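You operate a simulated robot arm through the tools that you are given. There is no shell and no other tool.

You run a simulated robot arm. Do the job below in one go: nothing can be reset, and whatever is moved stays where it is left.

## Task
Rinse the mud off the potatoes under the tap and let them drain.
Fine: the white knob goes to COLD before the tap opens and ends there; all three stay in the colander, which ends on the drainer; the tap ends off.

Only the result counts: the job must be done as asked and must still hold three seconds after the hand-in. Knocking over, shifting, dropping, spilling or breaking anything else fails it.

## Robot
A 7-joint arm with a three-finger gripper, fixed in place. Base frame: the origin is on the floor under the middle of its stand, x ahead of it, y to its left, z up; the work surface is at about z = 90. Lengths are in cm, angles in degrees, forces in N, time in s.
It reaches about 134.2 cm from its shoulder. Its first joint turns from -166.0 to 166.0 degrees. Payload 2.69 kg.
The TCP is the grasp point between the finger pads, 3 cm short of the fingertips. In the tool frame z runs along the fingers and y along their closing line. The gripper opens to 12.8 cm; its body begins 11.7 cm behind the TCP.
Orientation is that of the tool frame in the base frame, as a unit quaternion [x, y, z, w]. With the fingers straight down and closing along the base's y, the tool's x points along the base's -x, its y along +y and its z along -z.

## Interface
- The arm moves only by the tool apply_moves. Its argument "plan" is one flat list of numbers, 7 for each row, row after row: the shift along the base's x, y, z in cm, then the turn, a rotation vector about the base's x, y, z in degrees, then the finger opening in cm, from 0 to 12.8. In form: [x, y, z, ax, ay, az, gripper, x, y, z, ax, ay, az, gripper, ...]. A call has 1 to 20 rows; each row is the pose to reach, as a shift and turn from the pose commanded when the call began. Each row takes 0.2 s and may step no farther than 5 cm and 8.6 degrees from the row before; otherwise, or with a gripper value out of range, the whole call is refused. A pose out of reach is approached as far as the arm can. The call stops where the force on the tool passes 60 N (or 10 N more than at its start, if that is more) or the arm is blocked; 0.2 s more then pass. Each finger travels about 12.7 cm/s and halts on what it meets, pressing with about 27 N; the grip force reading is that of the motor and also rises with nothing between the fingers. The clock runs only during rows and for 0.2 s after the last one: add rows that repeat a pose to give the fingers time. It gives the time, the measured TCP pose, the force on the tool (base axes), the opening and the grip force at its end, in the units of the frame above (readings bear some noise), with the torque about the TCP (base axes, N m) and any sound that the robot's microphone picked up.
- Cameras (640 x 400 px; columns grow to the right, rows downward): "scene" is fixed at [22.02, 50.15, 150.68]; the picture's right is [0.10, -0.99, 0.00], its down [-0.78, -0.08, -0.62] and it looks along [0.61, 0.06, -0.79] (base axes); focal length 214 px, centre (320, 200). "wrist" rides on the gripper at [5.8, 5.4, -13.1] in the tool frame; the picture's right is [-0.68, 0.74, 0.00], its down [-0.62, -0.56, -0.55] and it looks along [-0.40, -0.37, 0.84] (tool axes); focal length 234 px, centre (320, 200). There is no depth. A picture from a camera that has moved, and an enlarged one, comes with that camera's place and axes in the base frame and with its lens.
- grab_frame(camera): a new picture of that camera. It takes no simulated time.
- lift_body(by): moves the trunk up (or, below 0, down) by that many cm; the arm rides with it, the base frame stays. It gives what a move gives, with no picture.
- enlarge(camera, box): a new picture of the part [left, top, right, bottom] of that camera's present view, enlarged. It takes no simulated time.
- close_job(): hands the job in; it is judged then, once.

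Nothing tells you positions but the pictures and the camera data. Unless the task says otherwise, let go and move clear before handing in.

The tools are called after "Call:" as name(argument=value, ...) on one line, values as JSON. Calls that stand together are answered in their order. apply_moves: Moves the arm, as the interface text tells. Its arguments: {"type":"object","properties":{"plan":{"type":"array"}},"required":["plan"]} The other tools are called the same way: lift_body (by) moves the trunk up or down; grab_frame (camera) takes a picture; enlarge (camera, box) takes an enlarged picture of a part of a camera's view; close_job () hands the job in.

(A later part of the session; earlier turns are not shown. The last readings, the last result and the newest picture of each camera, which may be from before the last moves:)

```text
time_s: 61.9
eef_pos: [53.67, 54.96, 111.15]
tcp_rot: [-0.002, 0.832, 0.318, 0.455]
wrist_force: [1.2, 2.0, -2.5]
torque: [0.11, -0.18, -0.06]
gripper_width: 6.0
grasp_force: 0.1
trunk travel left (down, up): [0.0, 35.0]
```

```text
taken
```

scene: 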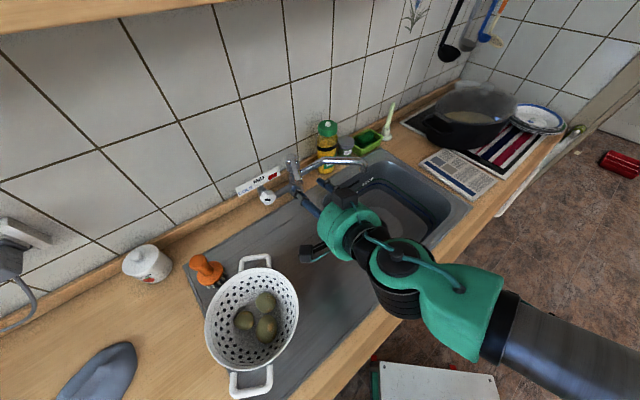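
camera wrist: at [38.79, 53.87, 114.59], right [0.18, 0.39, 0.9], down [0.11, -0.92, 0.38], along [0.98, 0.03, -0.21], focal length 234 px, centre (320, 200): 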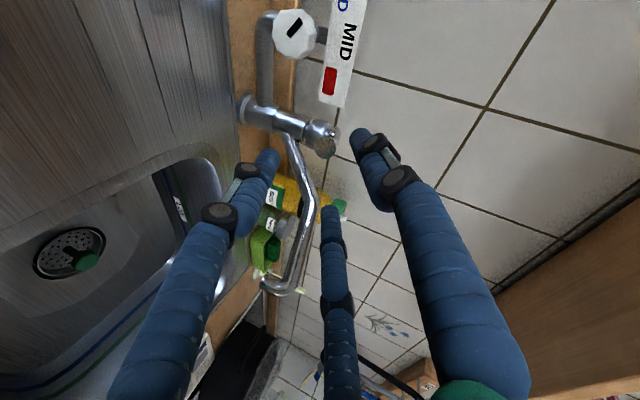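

I can see the lever end-on, right between the fingers (end at about (59.9, 59.2, 108.5)). I'll slide the open fingers around it so I can push it from inside the cage.

Call:
apply_moves(plan=[1.4, 0.95, -0.4, 0, 0, 0, 6.5, 2.8, 1.9, -1.0, 0, 0, 0, 6.5, 4.2, 2.8, -1.6, 0, 0, 0, 6.5, 5.5, 3.7, -2.3, 0, 0, 0, 6.5])

Call:
grab_frame(camera="wrist")

Call:
enlarge(camera="scene", box=[240, 130, 400, 250])

```text
time_s: 62.9
eef_pos: [59.09, 58.69, 109.37]
tcp_rot: [0.0, 0.831, 0.319, 0.457]
wrist_force: [0.6, -0.2, 0.1]
torque: [0.0, 0.04, 0.01]
gripper_width: 6.53
grasp_force: 0.1
trunk travel left (down, up): [0.0, 35.0]
```

```text
taken
camera wrist: at [44.14, 57.45, 112.72], right [0.18, 0.39, 0.9], down [0.11, -0.92, 0.38], along [0.98, 0.03, -0.21], focal length 234 px, centre (320, 200)
```

wrist: 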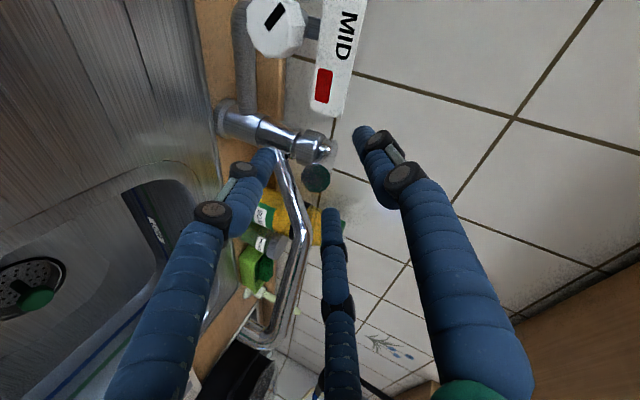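

```text
3.33 times, centred on (320, 190) of scene
camera zoom: at [22.02, 50.15, 150.68], right [0.1, -0.99, 0.0], down [-0.78, -0.08, -0.62], along [0.61, 0.06, -0.79], focal length 715 px, centre (320, 233)
```

zoom: 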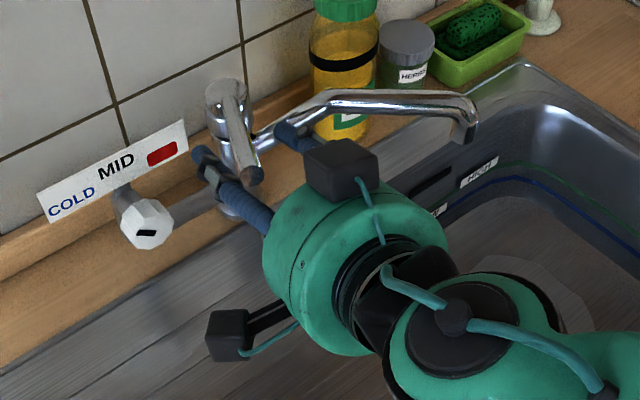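

Call:
apply_moves(plan=[0, 0, 0, 0, 0, 0, 4.5, 0, 0, 0, 0, 0, 0, 4, 0, 0, 0.4, 0, 0, 0, 4, 0, 0, 0.8, 0, 0, 0, 4, 0, 0, 1.2, 0, 0, 0, 4, 0, 0, 1.6, 0, 0, 0, 4, 0, 0, 2.0, 0, 0, 0, 4])

Call:
grab_frame(camera="wrist")

Call:
enlarge(camera="scene", box=[240, 130, 400, 250])

```text
time_s: 64.5
eef_pos: [59.06, 58.43, 111.28]
tcp_rot: [-0.001, 0.83, 0.319, 0.457]
wrist_force: [-0.6, -1.1, -0.4]
torque: [-0.02, 0.0, -0.02]
gripper_width: 4.1
grasp_force: 0.8
trunk travel left (down, up): [0.0, 35.0]
```

```text
taken
camera wrist: at [44.2, 57.34, 114.68], right [0.18, 0.39, 0.9], down [0.11, -0.92, 0.38], along [0.98, 0.03, -0.21], focal length 234 px, centre (320, 200)
```

wrist: 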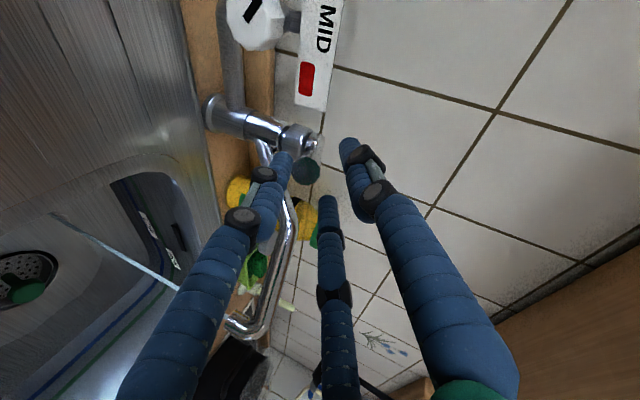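

```text
3.33 times, centred on (320, 190) of scene
camera zoom: at [22.02, 50.15, 150.68], right [0.1, -0.99, 0.0], down [-0.78, -0.08, -0.62], along [0.61, 0.06, -0.79], focal length 715 px, centre (320, 233)
```

zoom: 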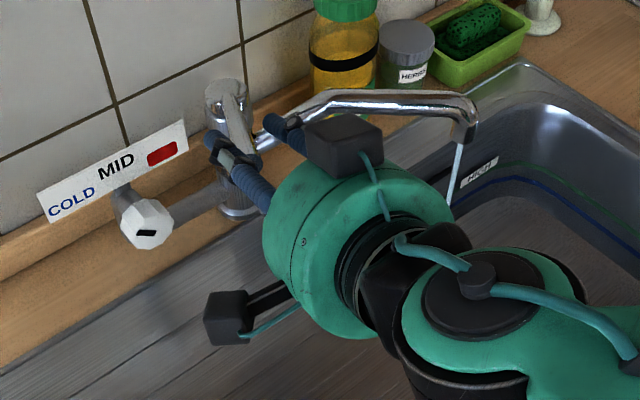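

Lifting the lever opens the tap: a thin stream is running from the spout. I'll lift it a bit more for a proper flow.

Call:
apply_moves(plan=[0, 0, 0.4, 0, 0, 0, 4, 0, 0, 0.8, 0, 0, 0, 4, 0, 0, 1.2, 0, 0, 0, 4, 0, 0, 1.6, 0, 0, 0, 4, 0, 0, 1.6, 0, 0, 0, 4])

Call:
grab_frame(camera="wrist")

Call:
enlarge(camera="scene", box=[240, 130, 400, 250])

```text
time_s: 65.7
eef_pos: [59.26, 58.55, 113.09]
tcp_rot: [-0.001, 0.83, 0.319, 0.457]
wrist_force: [0.4, 0.3, -1.1]
torque: [-0.02, 0.05, -0.03]
gripper_width: 4.04
grasp_force: 0.3
trunk travel left (down, up): [0.0, 35.0]
```

```text
taken
camera wrist: at [44.23, 57.43, 116.37], right [0.18, 0.39, 0.9], down [0.11, -0.92, 0.38], along [0.98, 0.03, -0.21], focal length 234 px, centre (320, 200)
```

wrist: 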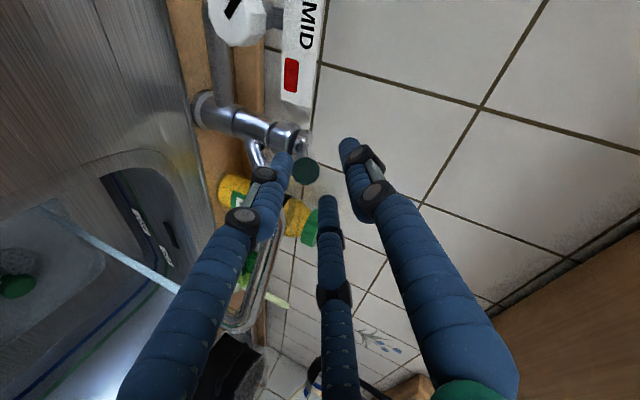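

```text
3.33 times, centred on (320, 190) of scene
camera zoom: at [22.02, 50.15, 150.68], right [0.1, -0.99, 0.0], down [-0.78, -0.08, -0.62], along [0.61, 0.06, -0.79], focal length 715 px, centre (320, 233)
```

zoom: 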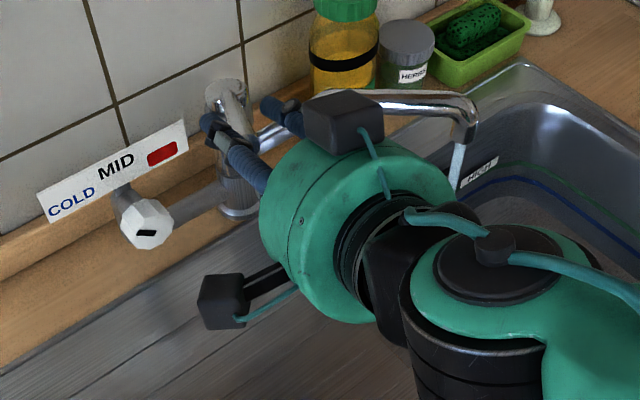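

Call:
apply_moves(plan=[0, 0, 0, 0, 0, 0, 5.5, 0, 0, 0, 0, 0, 0, 7, 0, 0, 0, 0, 0, 0, 7, -1.2, -0.85, 0, 0, 0, 0, 7, -2.4, -1.7, 0, 0, 0, 0, 7, -4.8, -3.4, 0.3, 0, 0, 0, 7, -7.5, -5.3, 1, 0, 0, 0, 7])

Call:
grab_frame(camera="wrist")

Call:
grab_frame(camera="scene")

```text
time_s: 67.2
eef_pos: [51.69, 53.28, 114.04]
tcp_rot: [-0.001, 0.831, 0.319, 0.456]
wrist_force: [0.5, 1.0, -0.2]
torque: [0.09, -0.04, -0.04]
gripper_width: 7.02
grasp_force: 0.0
trunk travel left (down, up): [0.0, 35.0]
```

```text
taken
camera wrist: at [36.82, 52.14, 117.37], right [0.18, 0.39, 0.9], down [0.11, -0.92, 0.38], along [0.98, 0.03, -0.21], focal length 234 px, centre (320, 200)
```

wrist: 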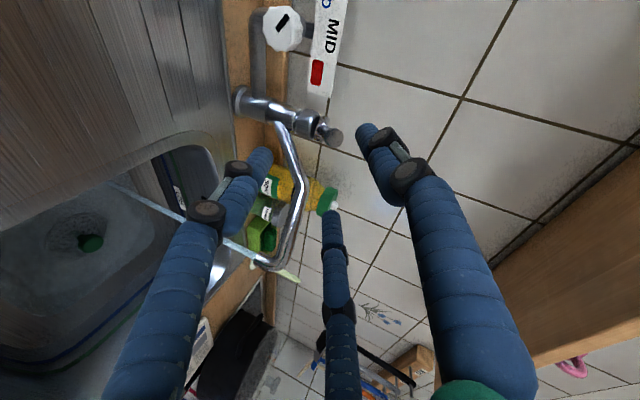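

```text
taken
```

scene: 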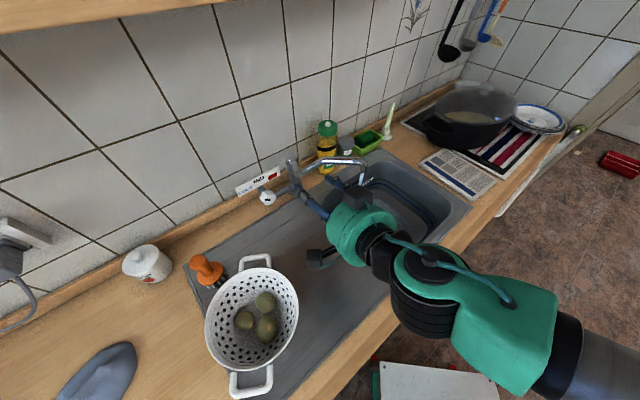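

The tap stays open by itself. I'll raise the trunk back, swing over to the colander and set up the same rim grip as before.

Call:
lift_body(by=15)

Call:
apply_moves(plan=[-3.5, -1.5, 1, -3.3, 6.3, 3.3, 6, -7, -2.5, 1, -6.6, 12.6, 6.5, 6, -10.5, -3, 0, -9.9, 18.9, 9.8, 6, -13.5, -3, -2.5, -13.2, 25.3, 13, 6, -15.5, -2.6, -6, -16.5, 31.6, 16.3, 6, -16.8, -2.2, -9.5, -19.8, 37.9, 19.6, 6, -17.4, -2, -13, -23.1, 44.2, 22.8, 6, -17.7, -1.7, -17, -26.4, 50.5, 26.1, 6, -17.7, -1.7, -17, -26.4, 50.5, 26.1, 6])

Call:
grab_frame(camera="wrist")

Call:
grab_frame(camera="scene")

```text
time_s: 69.0
eef_pos: [51.71, 53.23, 128.98]
tcp_rot: [-0.002, 0.831, 0.319, 0.457]
wrist_force: [-0.1, 0.8, 0.3]
torque: [-0.02, 0.02, 0.0]
gripper_width: 6.99
grasp_force: 0.1
trunk travel left (down, up): [-15.0, 20.0]
```

```text
time_s: 71.0
eef_pos: [34.02, 51.72, 111.92]
tcp_rot: [-0.147, 0.97, 0.19, -0.029]
wrist_force: [1.4, 1.5, 0.0]
torque: [-0.04, 0.11, 0.07]
gripper_width: 6.04
grasp_force: 0.2
trunk travel left (down, up): [-15.0, 20.0]
```

```text
taken
camera wrist: at [28.51, 49.87, 126.04], right [0.44, 0.85, 0.28], down [0.8, -0.52, 0.3], along [0.39, 0.09, -0.91], focal length 234 px, centre (320, 200)
```

wrist: 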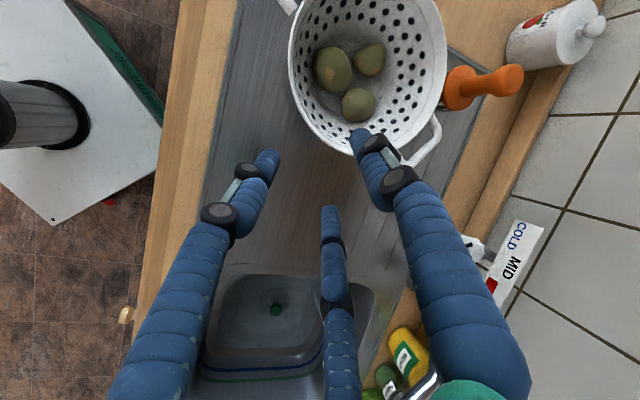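

```text
taken
```

scene: 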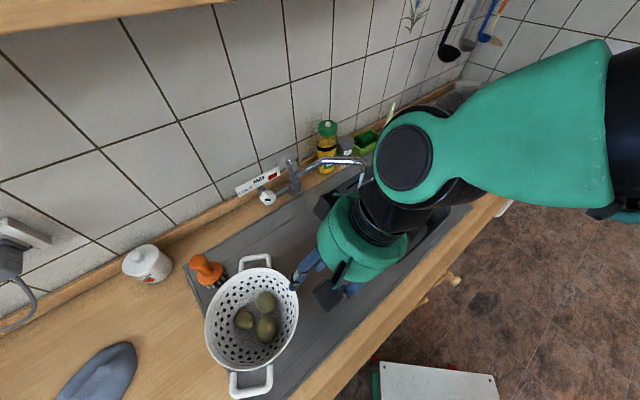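

Call:
enlarge(camera="wrist", box=[200, 260, 400, 390])

Call:
enlarge(camera="scene", box=[340, 140, 480, 260])

```text
3.08 times, centred on (300, 325) of wrist
camera zoom: at [28.51, 49.87, 126.04], right [0.44, 0.85, 0.28], down [0.8, -0.52, 0.3], along [0.39, 0.09, -0.91], focal length 720 px, centre (382, -185)
```

zoom: 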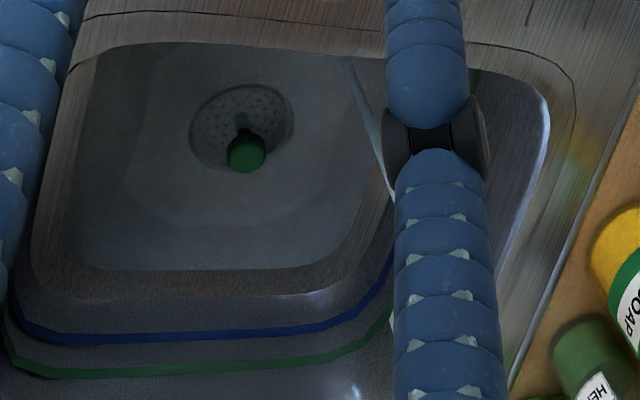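

```text
3.33 times, centred on (410, 200) of scene
camera zoom: at [22.02, 50.15, 150.68], right [0.1, -0.99, 0.0], down [-0.78, -0.08, -0.62], along [0.61, 0.06, -0.79], focal length 715 px, centre (20, 200)
```

zoom: 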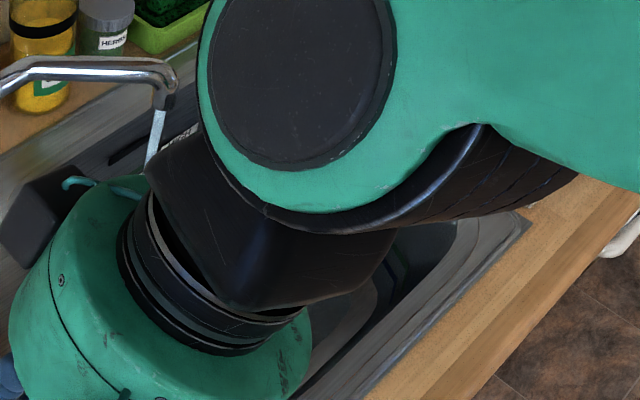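

A thin film of water is in the sink, well below the LOW line, so I have time but should be brisk. I'll go down onto the rim along the same line as before.

Call:
apply_moves(plan=[0.1, -0.5, -1.5, 0, 0, 0, 6, -0.25, 0.5, -4.2, 0, 0, 0, 6, -0.6, 1.6, -7, 0, 0, 0, 6, -0.9, 2.7, -9.8, 0, 0, 0, 6, -1.2, 3.8, -12.5, 0, 0, 0, 6, -1.5, 4.9, -15.2, 0, 0, 0, 6])

Call:
grab_frame(camera="wrist")

```text
time_s: 72.4
eef_pos: [32.26, 56.5, 96.86]
tcp_rot: [-0.147, 0.97, 0.19, -0.027]
wrist_force: [0.3, -0.2, -0.6]
torque: [0.01, 0.0, 0.02]
gripper_width: 6.0
grasp_force: 0.1
trunk travel left (down, up): [-15.0, 20.0]
```

```text
taken
camera wrist: at [26.68, 54.69, 110.97], right [0.44, 0.85, 0.28], down [0.8, -0.52, 0.3], along [0.4, 0.09, -0.91], focal length 234 px, centre (320, 200)
```

wrist: 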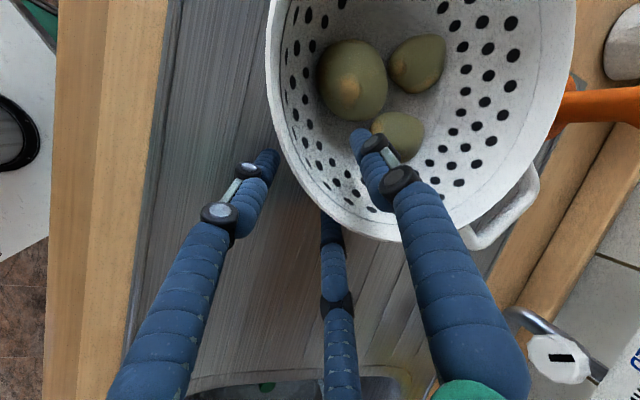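

Call:
apply_moves(plan=[0, 0, 0, 0, 0, 0, 4, 0, 0, 0, 0, 0, 0, 2, 0, 0, 0, 0, 0, 0, 1, 0, 0, 0, 0, 0, 0, 0, 0, 0, 0, 0, 0, 0, 0, 0, 0, 0, 0, 0, 0, 0, 0, 0, 0.5, 0, 0, 0, 0, 0, 0, 1.0, 0, 0, 0, 0, 0, 0, 1.7, 0, 0, 0, 0, 0, 0, 2.5, 0, 0, 0, 0, 0, 0, 3.3, 0, 0, 0, 0, 0, 0, 3.3, 0, 0, 0, 0])

Call:
grab_frame(camera="wrist")

Call:
grab_frame(camera="scene")

```text
time_s: 75.0
eef_pos: [32.31, 56.5, 100.06]
tcp_rot: [-0.147, 0.97, 0.19, -0.028]
wrist_force: [-0.1, -0.8, -5.3]
torque: [-0.41, -0.13, 0.03]
gripper_width: 1.27
grasp_force: 26.8
trunk travel left (down, up): [-15.0, 20.0]
```

```text
taken
camera wrist: at [26.78, 54.61, 114.25], right [0.44, 0.85, 0.28], down [0.8, -0.52, 0.3], along [0.4, 0.09, -0.91], focal length 234 px, centre (320, 200)
```

wrist: 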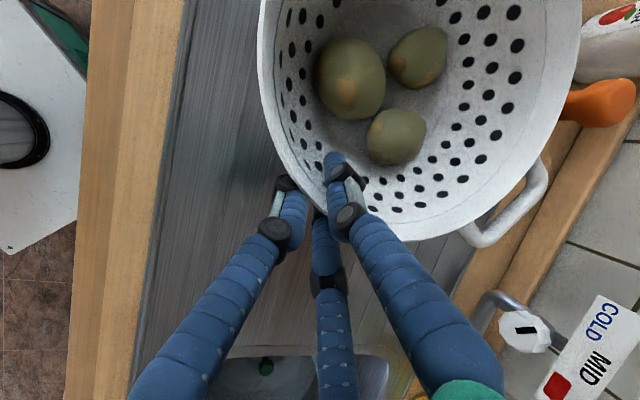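

```text
taken
```

scene: 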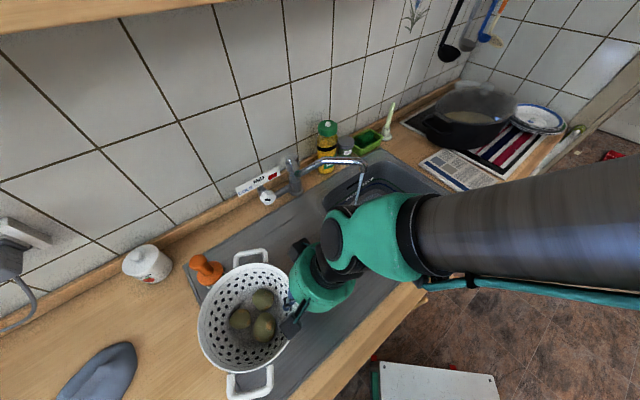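

The colander is lifted steadily again. I'll carry it along the front of the drainer to above the middle of the sink.

Call:
apply_moves(plan=[0.35, -0.35, 0.2, 0, 0, 0, 0, 1.4, -1.4, 0.5, 0, 0, 0, 0, 2.9, -3.0, 0.8, 0, 0, 0, 0, 4.8, -4.9, 1, 0, 0, 0, 0, 6.9, -7.0, 1, 0, 0, 0, 0, 9.0, -9.2, 1, 0, 0, 0, 0, 11.0, -11.3, 1, 0, 0, 0, 0, 13.1, -13.4, 1, 0, 0, 0, 0, 15.2, -15.5, 1, 0, 0, 0, 0, 17.2, -17.6, 1, 0, 0, 0, 0, 19.3, -19.7, 1, 0, 0, 0, 0, 21.4, -21.8, 1, 0, 0, 0, 0, 23.5, -23.9, 1, 0, 0, 0, 0, 25.5, -26.0, 1, 0, 0, 0, 0, 27.6, -28.2, 1, 0, 0, 0, 0, 29.7, -30.3, 1, 0, 0, 0, 0, 31.6, -32.2, 1, 0, 0, 0, 0, 33.1, -33.8, 1, 0, 0, 0, 0, 34.2, -34.8, 1, 0, 0, 0, 0, 34.5, -35.2, 1, 0, 0, 0, 0])

Call:
grab_frame(camera="wrist")

Call:
grab_frame(camera="scene")

```text
time_s: 79.2
eef_pos: [67.06, 21.24, 101.21]
tcp_rot: [-0.147, 0.97, 0.19, -0.027]
wrist_force: [0.1, -0.5, -4.9]
torque: [-0.46, -0.15, 0.01]
gripper_width: 1.26
grasp_force: 27.0
trunk travel left (down, up): [-15.0, 20.0]
```

```text
taken
camera wrist: at [61.37, 19.4, 115.3], right [0.44, 0.85, 0.28], down [0.8, -0.52, 0.3], along [0.4, 0.09, -0.91], focal length 234 px, centre (320, 200)
```

wrist: 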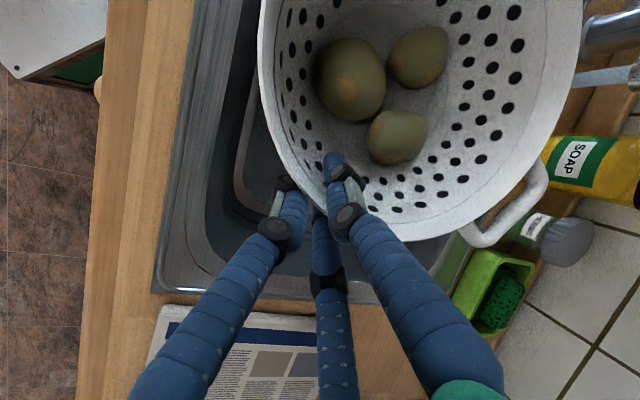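

```text
taken
```

scene: 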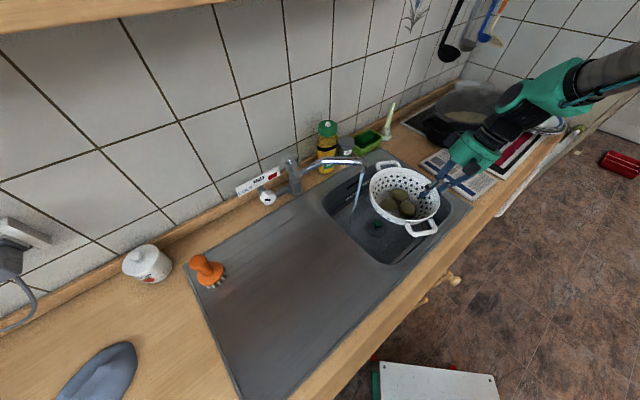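

Call:
enlarge(camera="scene", box=[320, 140, 460, 260])

Call:
enlarge(camera="wrist", box=[440, 0, 640, 140])

```text
3.33 times, centred on (390, 200) of scene
camera zoom: at [22.02, 50.15, 150.68], right [0.1, -0.99, 0.0], down [-0.78, -0.08, -0.62], along [0.61, 0.06, -0.79], focal length 715 px, centre (87, 200)
```

zoom: 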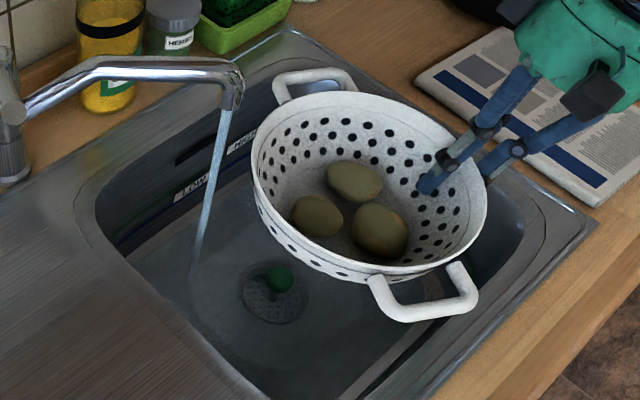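

```text
2.86 times, centred on (540, 70) of wrist
camera zoom: at [61.37, 19.4, 115.3], right [0.44, 0.85, 0.28], down [0.8, -0.52, 0.3], along [0.4, 0.09, -0.91], focal length 669 px, centre (-309, 571)
```

zoom: 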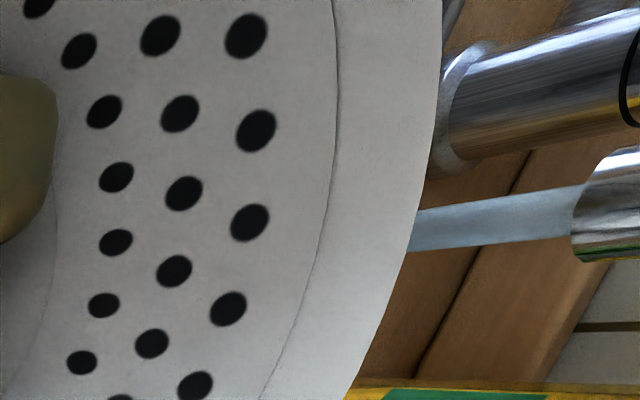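

Call:
enlarge(camera="scene", box=[335, 170, 405, 260])

```text
4.44 times, centred on (370, 215) of scene
camera zoom: at [22.02, 50.15, 150.68], right [0.1, -0.99, 0.0], down [-0.78, -0.08, -0.62], along [0.61, 0.06, -0.79], focal length 953 px, centre (98, 133)
```

zoom: 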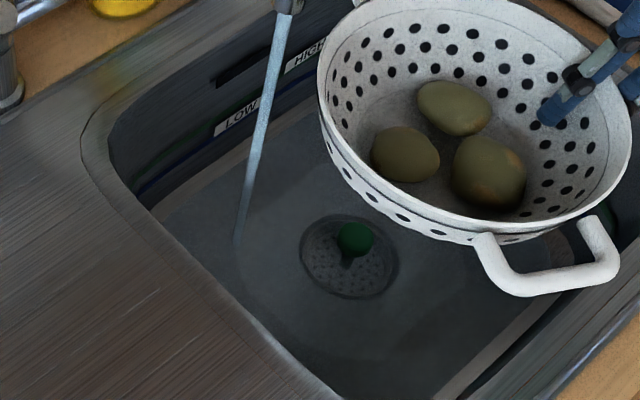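

Recomputing from the visible stream, it falls at about (69.9, 41.7) with the outlet near z≈105; the sink level is still shallow. I'll bring the colander under it, rim about 4 cm below the outlet.

Call:
apply_moves(plan=[0.3, 0.6, -0.5, 0, 0, 0, 0, 1.0, 2.0, -1.3, 0, 0, 0, 0, 2.0, 4.0, -2.0, 0, 0, 0, 0, 3.0, 6.1, -2.5, 0, 0, 0, 0, 4.0, 8.2, -2.7, 0, 0, 0, 0, 4.9, 10.1, -2.7, 0, 0, 0, 0, 5.4, 11.1, -2.7, 0, 0, 0, 0, 5.5, 11.3, -2.7, 0, 0, 0, 0])

Call:
grab_frame(camera="wrist")

Call:
enlarge(camera="scene", box=[310, 130, 450, 250])

```text
time_s: 81.0
eef_pos: [72.47, 32.52, 98.44]
tcp_rot: [-0.148, 0.97, 0.19, -0.027]
wrist_force: [0.7, 0.6, -4.9]
torque: [-0.41, -0.08, -0.01]
gripper_width: 1.27
grasp_force: 26.7
trunk travel left (down, up): [-15.0, 20.0]
```

```text
taken
camera wrist: at [66.9, 30.74, 112.63], right [0.44, 0.85, 0.28], down [0.8, -0.52, 0.3], along [0.4, 0.09, -0.91], focal length 234 px, centre (320, 200)
```

wrist: 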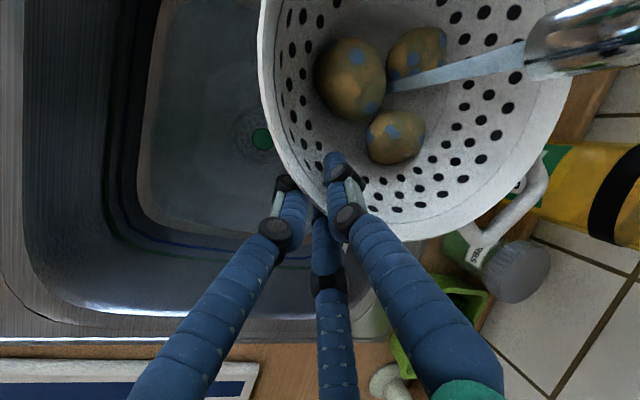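

```text
3.33 times, centred on (380, 190) of scene
camera zoom: at [22.02, 50.15, 150.68], right [0.1, -0.99, 0.0], down [-0.78, -0.08, -0.62], along [0.61, 0.06, -0.79], focal length 715 px, centre (120, 233)
```

zoom: 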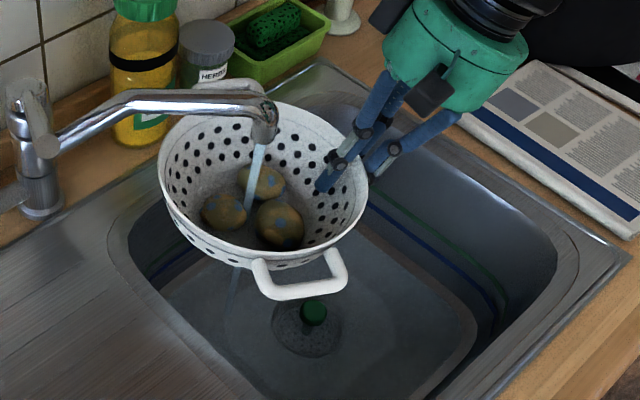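

The stream falls right among the three potatoes and they are already changing colour. I'll hold here for a few seconds and check.

Call:
apply_moves(plan=[0, 0, 0, 0, 0, 0, 0, 0, 0, 0, 0, 0, 0, 0, 0, 0, 0, 0, 0, 0, 0, 0, 0, 0, 0, 0, 0, 0, 0, 0, 0, 0, 0, 0, 0, 0, 0, 0, 0, 0, 0, 0, 0, 0, 0, 0, 0, 0, 0, 0, 0, 0, 0, 0, 0, 0, 0, 0, 0, 0, 0, 0, 0, 0, 0, 0, 0, 0, 0, 0])

Call:
enlarge(camera="wrist", box=[270, 0, 540, 180])

Call:
enlarge(camera="scene", box=[330, 160, 430, 235])

```text
time_s: 83.2
eef_pos: [72.54, 32.51, 98.56]
tcp_rot: [-0.147, 0.97, 0.19, -0.028]
wrist_force: [0.7, -0.2, -3.7]
torque: [-0.38, -0.12, 0.02]
gripper_width: 1.23
grasp_force: 26.9
trunk travel left (down, up): [-15.0, 20.0]
```

```text
2.22 times, centred on (405, 90) of wrist
camera zoom: at [66.9, 30.72, 112.63], right [0.44, 0.85, 0.28], down [0.8, -0.52, 0.3], along [0.4, 0.09, -0.91], focal length 520 px, centre (131, 444)
```

zoom: 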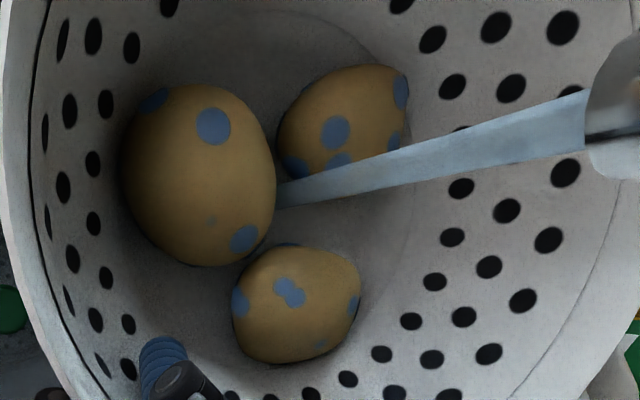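

```text
5.33 times, centred on (380, 198) of scene
camera zoom: at [22.02, 50.15, 150.68], right [0.1, -0.99, 0.0], down [-0.78, -0.08, -0.62], along [0.61, 0.06, -0.79], focal length 1144 px, centre (0, 213)
```

zoom: 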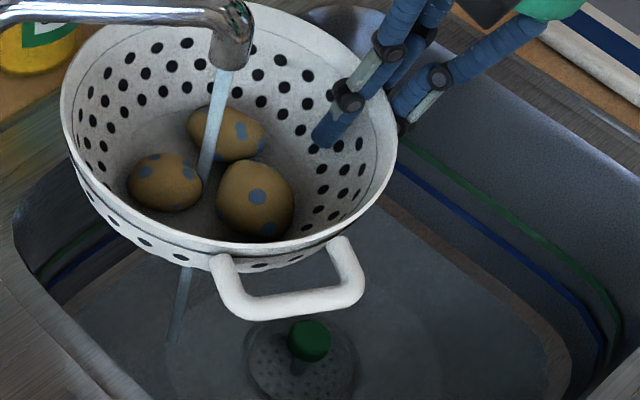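

All three have gone from olive to golden with wet patches. I'll give each one a direct turn under the stream to be sure.

Call:
apply_moves(plan=[0.6, 0.7, 0, 0, 0, 0, 0, 1.3, 1.4, 0, 0, 0, 0, 0, 1.9, 2.1, 0, 0, 0, 0, 0, 1.9, 2.1, 0, 0, 0, 0, 0, 1.9, 2.1, 0, 0, 0, 0, 0, 1.7, 1.1, 0, 0, 0, 0, 0, 1.5, 0, 0, 0, 0, 0, 0, 1.2, -1.2, 0, 0, 0, 0, 0, 1.0, -2.6, 0, 0, 0, 0, 0, 1.0, -2.6, 0, 0, 0, 0, 0, 1.0, -2.6, 0, 0, 0, 0, 0, 0, -1.9, 0, 0, 0, 0, 0, -1.0, -1.1, 0, 0, 0, 0, 0, -2.0, -0.2, 0, 0, 0, 0, 0, -2.8, 0.6, 0, 0, 0, 0, 0, -2.8, 0.6, 0, 0, 0, 0, 0, -2.8, 0.6, 0, 0, 0, 0, 0, -1.9, 0.4, 0, 0, 0, 0, 0, -1.0, 0.2, 0, 0, 0, 0, 0, 0, 0, 0, 0, 0, 0, 0])

Call:
enlarge(camera="wrist", box=[270, 0, 540, 180])

Call:
enlarge(camera="scene", box=[320, 140, 460, 260])

```text
time_s: 87.4
eef_pos: [72.5, 32.56, 98.37]
tcp_rot: [-0.147, 0.97, 0.19, -0.028]
wrist_force: [0.6, -0.4, -4.2]
torque: [-0.37, -0.1, 0.02]
gripper_width: 1.22
grasp_force: 26.8
trunk travel left (down, up): [-15.0, 20.0]
```

```text
2.22 times, centred on (405, 90) of wrist
camera zoom: at [66.89, 30.71, 112.59], right [0.44, 0.85, 0.28], down [0.8, -0.52, 0.3], along [0.4, 0.09, -0.91], focal length 520 px, centre (131, 444)
```

zoom: 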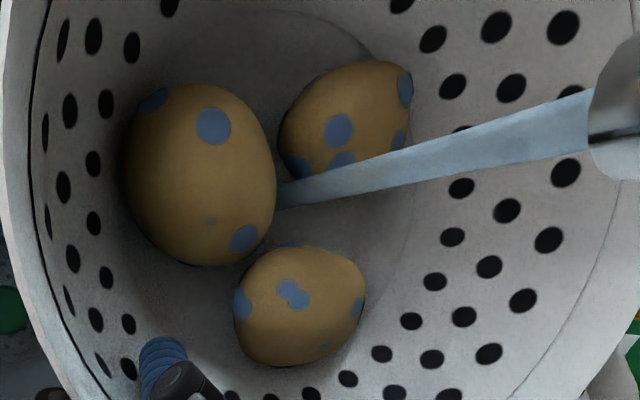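

```text
3.33 times, centred on (390, 200) of scene
camera zoom: at [22.02, 50.15, 150.68], right [0.1, -0.99, 0.0], down [-0.78, -0.08, -0.62], along [0.61, 0.06, -0.79], focal length 715 px, centre (87, 200)
```

zoom: 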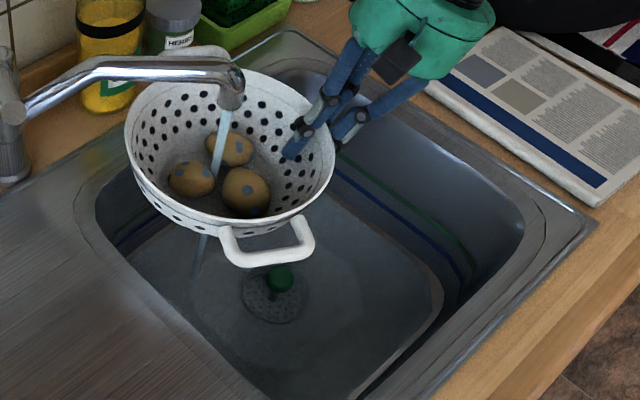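

The potatoes are clean and no longer changing, and the sink is still below LOW. I'll bring the colander out from under the stream and back the way it came to the drainer.

Call:
apply_moves(plan=[-0.2, -0.4, 0, 0, 0, 0, 0, -0.8, -1.6, 0, 0, 0, 0, 0, -1.7, -3.5, 0.2, 0, 0, 0, 0, -2.7, -5.5, 0.7, 0, 0, 0, 0, -3.7, -7.6, 1.5, 0, 0, 0, 0, -4.6, -9.5, 2.2, 0, 0, 0, 0, -5.3, -10.9, 2.6, 0, 0, 0, 0, -5.5, -11.3, 2.7, 0, 0, 0, 0, -5.5, -11.3, 2.7, 0, 0, 0, 0])

Call:
apply_moves(plan=[-0.35, 0.35, 0, 0, 0, 0, 0, -1.4, 1.4, 0, 0, 0, 0, 0, -2.9, 3.0, 0, 0, 0, 0, 0, -4.8, 4.9, 0, 0, 0, 0, 0, -6.9, 7.0, 0, 0, 0, 0, 0, -9.0, 9.2, 0, 0, 0, 0, 0, -11.0, 11.3, 0, 0, 0, 0, 0, -13.1, 13.4, 0, 0, 0, 0, 0, -15.2, 15.5, 0, 0, 0, 0, 0, -17.2, 17.6, 0, 0, 0, 0, 0, -19.3, 19.7, 0, 0, 0, 0, 0, -21.4, 21.8, 0, 0, 0, 0, 0, -23.5, 23.9, 0, 0, 0, 0, 0, -25.5, 26.0, 0, 0, 0, 0, 0, -27.6, 28.2, 0, 0, 0, 0, 0, -29.7, 30.3, 0, 0, 0, 0, 0, -31.6, 32.2, 0, 0, 0, 0, 0, -33.1, 33.8, -0.2, 0, 0, 0, 0, -34.2, 34.8, -0.6, 0, 0, 0, 0, -34.5, 35.2, -1.2, 0, 0, 0, 0])

Call:
grab_frame(camera="scene")

Call:
grab_frame(camera="wrist")

```text
time_s: 89.4
eef_pos: [66.99, 21.16, 101.04]
tcp_rot: [-0.147, 0.97, 0.19, -0.028]
wrist_force: [-0.1, 0.3, -4.9]
torque: [-0.4, -0.1, 0.01]
gripper_width: 1.21
grasp_force: 27.3
trunk travel left (down, up): [-15.0, 20.0]
```

```text
time_s: 93.6
eef_pos: [32.54, 56.34, 99.91]
tcp_rot: [-0.147, 0.97, 0.189, -0.028]
wrist_force: [-0.3, 0.3, -4.3]
torque: [-0.44, -0.14, 0.01]
gripper_width: 1.23
grasp_force: 26.5
trunk travel left (down, up): [-15.0, 20.0]
```

```text
taken
```

scene: 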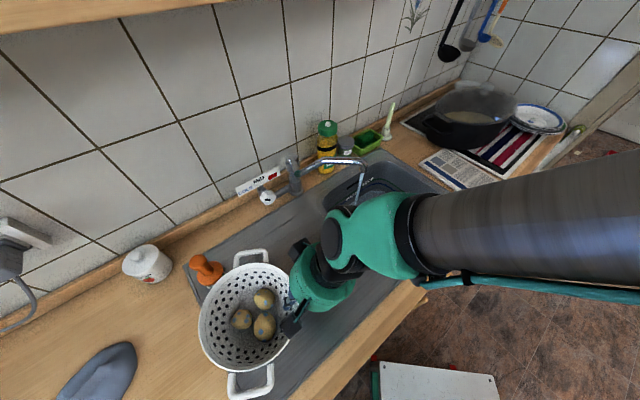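

```text
taken
camera wrist: at [26.91, 54.59, 114.03], right [0.44, 0.85, 0.28], down [0.8, -0.52, 0.3], along [0.4, 0.09, -0.91], focal length 234 px, centre (320, 200)
```

wrist: 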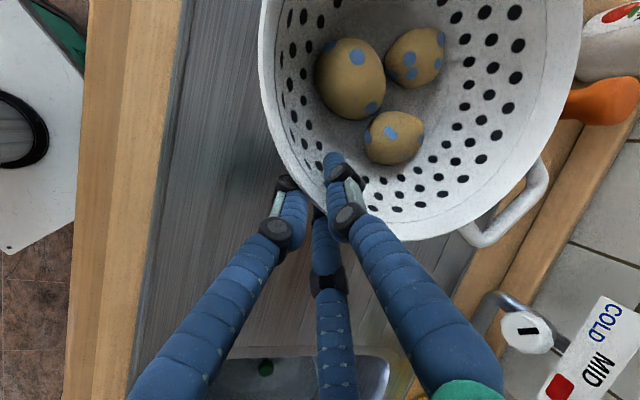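

Call:
apply_moves(plan=[0, 0, -0.6, 0, 0, 0, 0, 0, 0, -1.2, 0, 0, 0, 0, 0, 0, -1.8, 0, 0, 0, 0, 0, 0, -2.3, 0, 0, 0, 0, 0, 0, -2.7, 0, 0, 0, 0, 0, 0, -3.0, 0, 0, 0, 0, 0, 0, -3.15, 0, 0, 0, 0, 0, 0, -3.25, 0, 0, 0, 0, 0, 0, -3.35, 0, 0, 0, 0, 0, 0, -3.35, 0, 0, 0, 0])

```text
time_s: 95.8
eef_pos: [32.63, 56.27, 96.79]
tcp_rot: [-0.146, 0.97, 0.191, -0.025]
wrist_force: [-0.2, -8.3, 22.3]
torque: [0.15, 0.71, 0.26]
gripper_width: 1.22
grasp_force: 26.6
trunk travel left (down, up): [-15.0, 20.0]
```

It has touched down on the drainer with a light press. I'll ease off, open the fingers and withdraw along the tool axis.

Call:
apply_moves(plan=[0, 0, 0.1, 0, 0, 0, 0, 0, 0, 0.2, 0, 0, 0, 0, 0, 0, 0.2, 0, 0, 0, 1.6, 0, 0, 0.2, 0, 0, 0, 2.4, 0, 0, 0.2, 0, 0, 0, 4, 0, 0, 0.2, 0, 0, 0, 5.5, 0, 0, 0.2, 0, 0, 0, 5.5, 0.22, -0.72, 2.05, 0, 0, 0, 5.5, 0.44, -1.43, 3.91, 0, 0, 0, 5.5, 0.75, -2.5, 6.7, 0, 0, 0, 5.5, 1.1, -3.7, 9.9, 0, 0, 0, 5.5, 1.5, -5.0, 13.2, 0, 0, 0, 5.5])

Call:
grab_frame(camera="scene")

Call:
grab_frame(camera="wrist")

```text
time_s: 98.4
eef_pos: [34.13, 51.39, 109.85]
tcp_rot: [-0.147, 0.971, 0.189, -0.028]
wrist_force: [1.0, -0.2, 0.0]
torque: [-0.01, 0.02, -0.03]
gripper_width: 5.5
grasp_force: 0.1
trunk travel left (down, up): [-15.0, 20.0]
```

```text
taken
```

scene: 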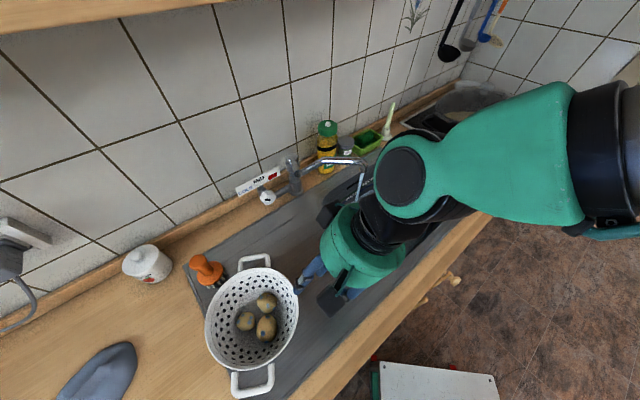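

```text
taken
camera wrist: at [28.41, 49.47, 123.98], right [0.44, 0.85, 0.28], down [0.8, -0.52, 0.3], along [0.4, 0.09, -0.91], focal length 234 px, centre (320, 200)
```

wrist: 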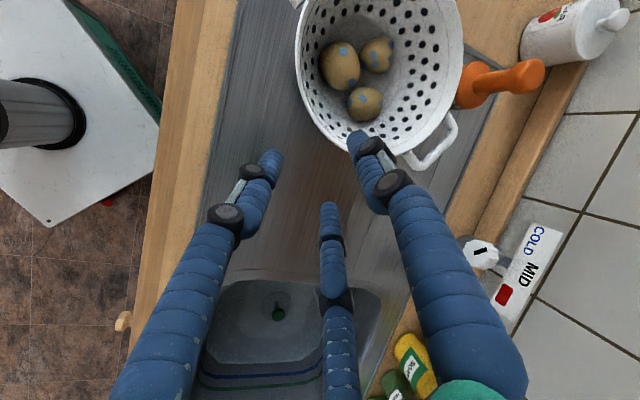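

The colander with all three potatoes is back on the drainer. Now I'll go back to the lever to shut the tap: rise, turn the hand level, and lower the trunk again.

Call:
apply_moves(plan=[0.2, 0, 4.5, 2.9, -5.6, -2.9, 6.5, 1, 0, 8.5, 5.9, -11.2, -5.8, 6.5, 2.5, 0.2, 12.3, 8.8, -16.8, -8.7, 6.5, 5, 0.5, 15.3, 11.7, -22.4, -11.6, 6.5, 8, 0.8, 17.5, 14.7, -28.1, -14.5, 6.5, 11.5, 1.2, 19, 17.6, -33.7, -17.4, 6.5, 14.5, 1.5, 19.1, 20.5, -39.3, -20.3, 6.5, 17.6, 1.8, 19.1, 23.5, -44.9, -23.2, 6.5, 17.6, 1.8, 19.1, 26.4, -50.5, -26.1, 6.5, 17.6, 1.8, 19.1, 26.4, -50.5, -26.1, 6.5])

Call:
lift_body(by=-15)

Call:
grab_frame(camera="wrist")

Call:
grab_frame(camera="scene")

```text
time_s: 100.6
eef_pos: [51.69, 53.47, 128.74]
tcp_rot: [-0.002, 0.831, 0.318, 0.456]
wrist_force: [0.6, 1.3, -0.9]
torque: [0.03, -0.11, -0.07]
gripper_width: 6.49
grasp_force: 0.1
trunk travel left (down, up): [-15.0, 20.0]
```

```text
time_s: 102.3
eef_pos: [51.61, 53.26, 113.89]
tcp_rot: [-0.001, 0.83, 0.319, 0.456]
wrist_force: [0.1, 0.0, -0.1]
torque: [-0.04, -0.01, 0.0]
gripper_width: 6.5
grasp_force: 0.1
trunk travel left (down, up): [0.0, 35.0]
```

```text
taken
camera wrist: at [36.72, 52.11, 117.3], right [0.18, 0.39, 0.9], down [0.11, -0.92, 0.38], along [0.98, 0.03, -0.21], focal length 234 px, centre (320, 200)
```

wrist: 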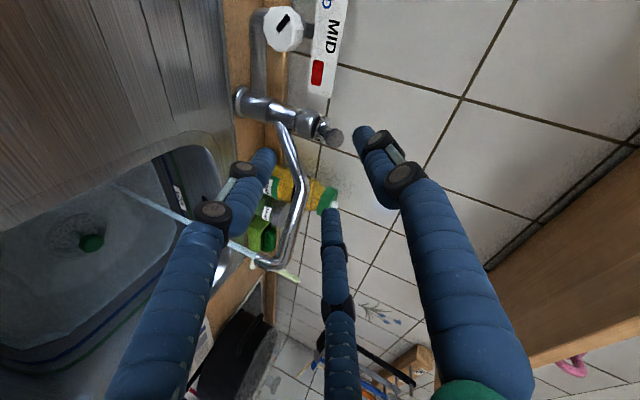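

```text
taken
```

scene: 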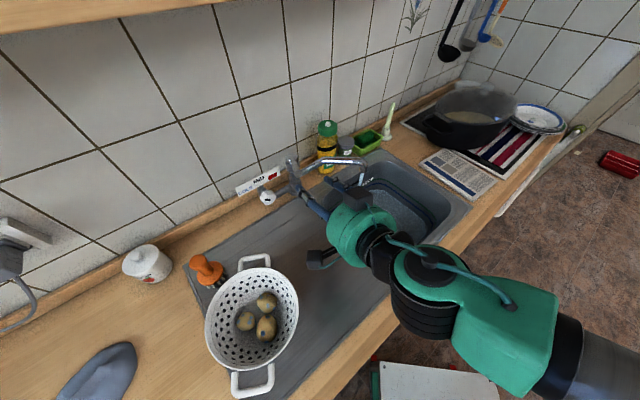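

Call:
apply_moves(plan=[0.9, 0.8, 0.6, 0, 0, 0, 6.5, 2.6, 2.0, -0.2, 0, 0, 0, 6.5, 4.3, 3.2, -1.0, 0, 0, 0, 6.5, 6.0, 4.4, -1.8, 0, 0, 0, 6.5, 7.65, 5.65, -2.6, 0, 0, 0, 6.5])

Call:
grab_frame(camera="wrist")

```text
time_s: 103.5
eef_pos: [59.25, 58.91, 111.25]
tcp_rot: [0.0, 0.83, 0.32, 0.457]
wrist_force: [-0.2, -0.8, 0.1]
torque: [0.0, 0.02, 0.0]
gripper_width: 6.49
grasp_force: 0.1
trunk travel left (down, up): [0.0, 35.0]
```

```text
taken
camera wrist: at [44.34, 57.74, 114.58], right [0.18, 0.39, 0.9], down [0.11, -0.92, 0.38], along [0.98, 0.03, -0.21], focal length 234 px, centre (320, 200)
```

wrist: 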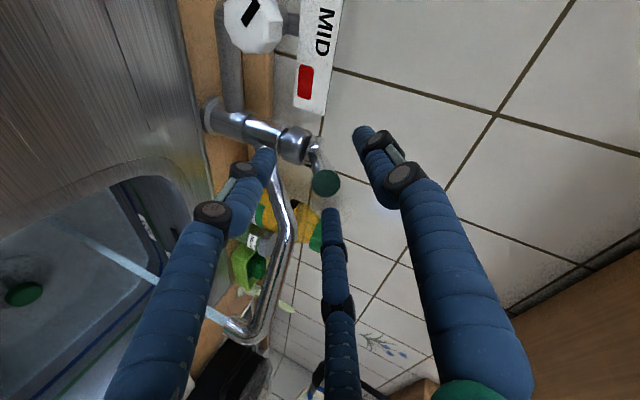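

The lever end is centred in the cage. I'll close gently onto it so it can't slip between the fingers, then lower it.

Call:
apply_moves(plan=[0, 0, 0, 0, 0, 0, 5, 0, 0, 0, 0, 0, 0, 3.5, 0, 0, 0, 0, 0, 0, 2.6, 0, 0, 0, 0, 0, 0, 2.0, 0, 0, 0, 0, 0, 0, 1.5, 0, 0, 0, 0, 0, 0, 1.5])

Call:
grab_frame(camera="wrist")

```text
time_s: 105.0
eef_pos: [59.28, 58.81, 111.06]
tcp_rot: [-0.001, 0.831, 0.319, 0.456]
wrist_force: [3.1, -9.1, -0.8]
torque: [-0.07, -0.06, -0.27]
gripper_width: 2.29
grasp_force: 6.5
trunk travel left (down, up): [0.0, 35.0]
```

```text
taken
camera wrist: at [44.37, 57.7, 114.53], right [0.18, 0.39, 0.9], down [0.11, -0.92, 0.38], along [0.98, 0.03, -0.21], focal length 234 px, centre (320, 200)
```

wrist: 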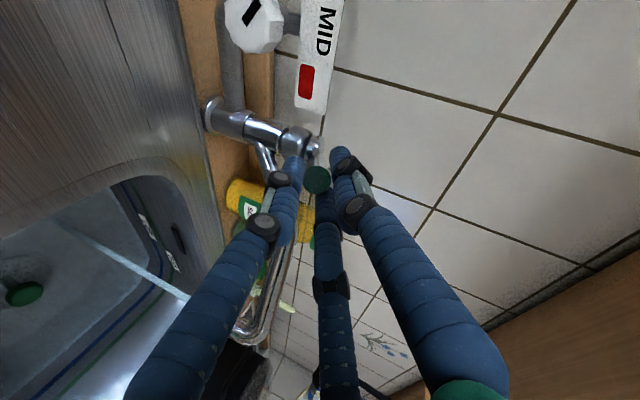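

Call:
apply_moves(plan=[-0.05, -0.02, -0.4, 0, 0, 0, 1.5, -0.1, -0.04, -0.8, 0, 0, 0, 1.5, -0.15, -0.06, -1.2, 0, 0, 0, 1.5, -0.18, -0.07, -1.6, 0, 0, 0, 1.5, -0.2, -0.08, -2.0, 0, 0, 0, 1.5, -0.22, -0.09, -2.3, 0, 0, 0, 1.5, -0.22, -0.09, -2.3, 0, 0, 0, 1.5])

Call:
grab_frame(camera="wrist")

Call:
enlarge(camera="scene", box=[240, 130, 400, 250])

```text
time_s: 106.5
eef_pos: [59.13, 58.7, 109.16]
tcp_rot: [-0.001, 0.83, 0.32, 0.458]
wrist_force: [4.7, -10.8, 12.0]
torque: [0.07, -0.53, -0.24]
gripper_width: 2.49
grasp_force: 7.3
trunk travel left (down, up): [0.0, 35.0]
```

```text
taken
camera wrist: at [44.2, 57.6, 112.57], right [0.18, 0.39, 0.9], down [0.11, -0.92, 0.37], along [0.98, 0.03, -0.21], focal length 234 px, centre (320, 200)
```

wrist: 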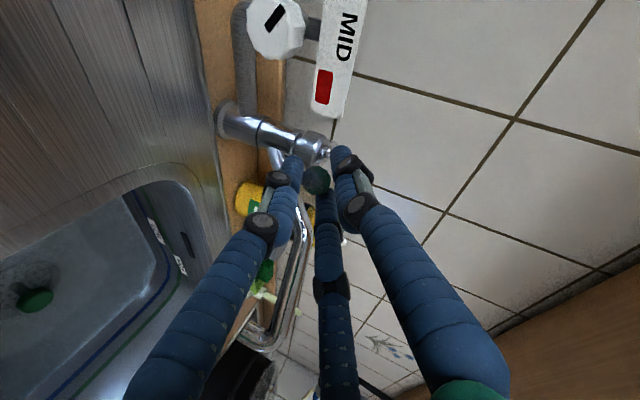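

```text
3.33 times, centred on (320, 190) of scene
camera zoom: at [22.02, 50.15, 150.68], right [0.1, -0.99, 0.0], down [-0.78, -0.08, -0.62], along [0.61, 0.06, -0.79], focal length 715 px, centre (320, 233)
```

zoom: 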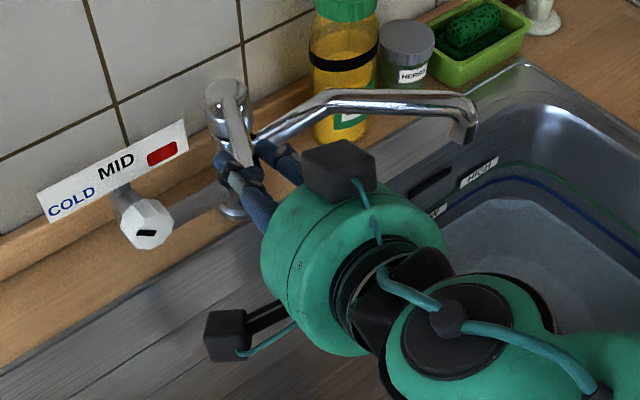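

The stream has stopped. I'll press the lever down a touch further to be sure it's fully shut, then check.

Call:
apply_moves(plan=[0, 0, -0.15, 0, 0, 0, 1.5, 0, 0, -0.3, 0, 0, 0, 1.5, 0, 0, -0.4, 0, 0, 0, 1.5, 0, 0, -0.4, 0, 0, 0, 1.5])

Call:
enlarge(camera="scene", box=[320, 140, 420, 220])

```text
time_s: 107.5
eef_pos: [59.15, 58.68, 108.65]
tcp_rot: [0.0, 0.83, 0.319, 0.456]
wrist_force: [7.4, -19.6, 8.3]
torque: [-0.05, -0.16, -0.7]
gripper_width: 2.8
grasp_force: 9.2
trunk travel left (down, up): [0.0, 35.0]
```

```text
5.00 times, centred on (370, 180) of scene
camera zoom: at [22.02, 50.15, 150.68], right [0.1, -0.99, 0.0], down [-0.78, -0.08, -0.62], along [0.61, 0.06, -0.79], focal length 1072 px, centre (70, 300)
```

zoom: 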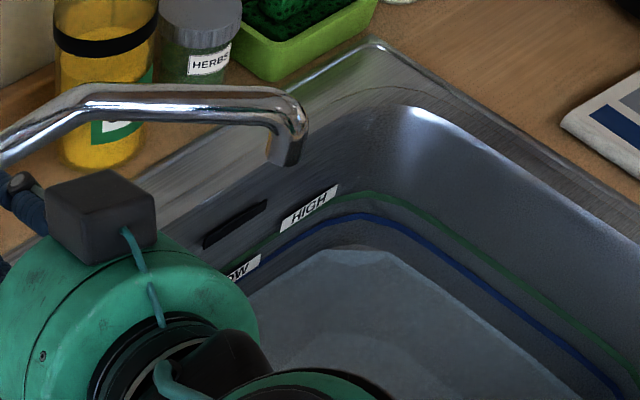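

Call:
apply_moves(plan=[0, 0, 0, 0, 0, 0, 3.5, 0, 0, 0, 0, 0, 0, 5, 0, 0, 0, 0, 0, 0, 6.5, 0, 0, 0, 0, 0, 0, 6.5, -1.2, -0.85, 0, 0, 0, 0, 6.5, -2.4, -1.7, 0, 0, 0, 0, 6.5, -4.8, -3.4, 0.3, 0, 0, 0, 6.5, -7.8, -5.4, 1.5, 0, 0, 0, 6.5, -10, -7.4, 4, 0, 0, 0, 6.5])

Call:
grab_frame(camera="wrist")

Call:
grab_frame(camera="scene")

Call:
enlarge(camera="scene", box=[230, 130, 390, 240])

```text
time_s: 109.5
eef_pos: [49.19, 51.49, 112.45]
tcp_rot: [-0.002, 0.831, 0.319, 0.456]
wrist_force: [0.8, 0.3, 0.4]
torque: [0.01, -0.06, -0.04]
gripper_width: 6.5
grasp_force: 0.0
trunk travel left (down, up): [0.0, 35.0]
```

```text
taken
camera wrist: at [34.21, 50.32, 115.91], right [0.18, 0.39, 0.9], down [0.11, -0.92, 0.38], along [0.98, 0.03, -0.21], focal length 234 px, centre (320, 200)
```

wrist: 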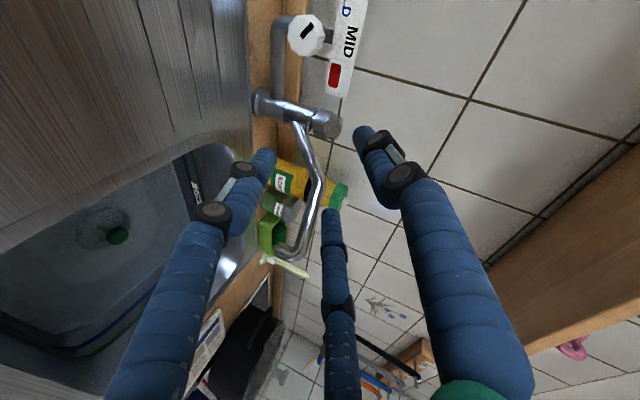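

```text
taken
```

scene: 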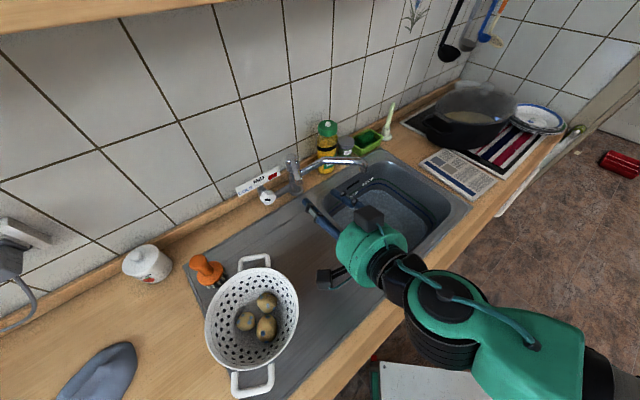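

```text
3.64 times, centred on (310, 185) of scene
camera zoom: at [22.02, 50.15, 150.68], right [0.1, -0.99, 0.0], down [-0.78, -0.08, -0.62], along [0.61, 0.06, -0.79], focal length 780 px, centre (356, 254)
```

zoom: 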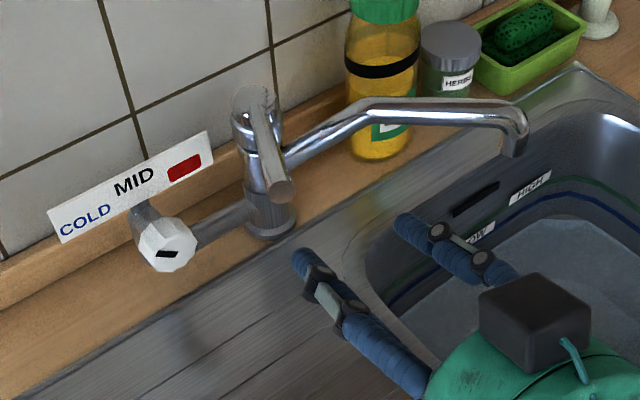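

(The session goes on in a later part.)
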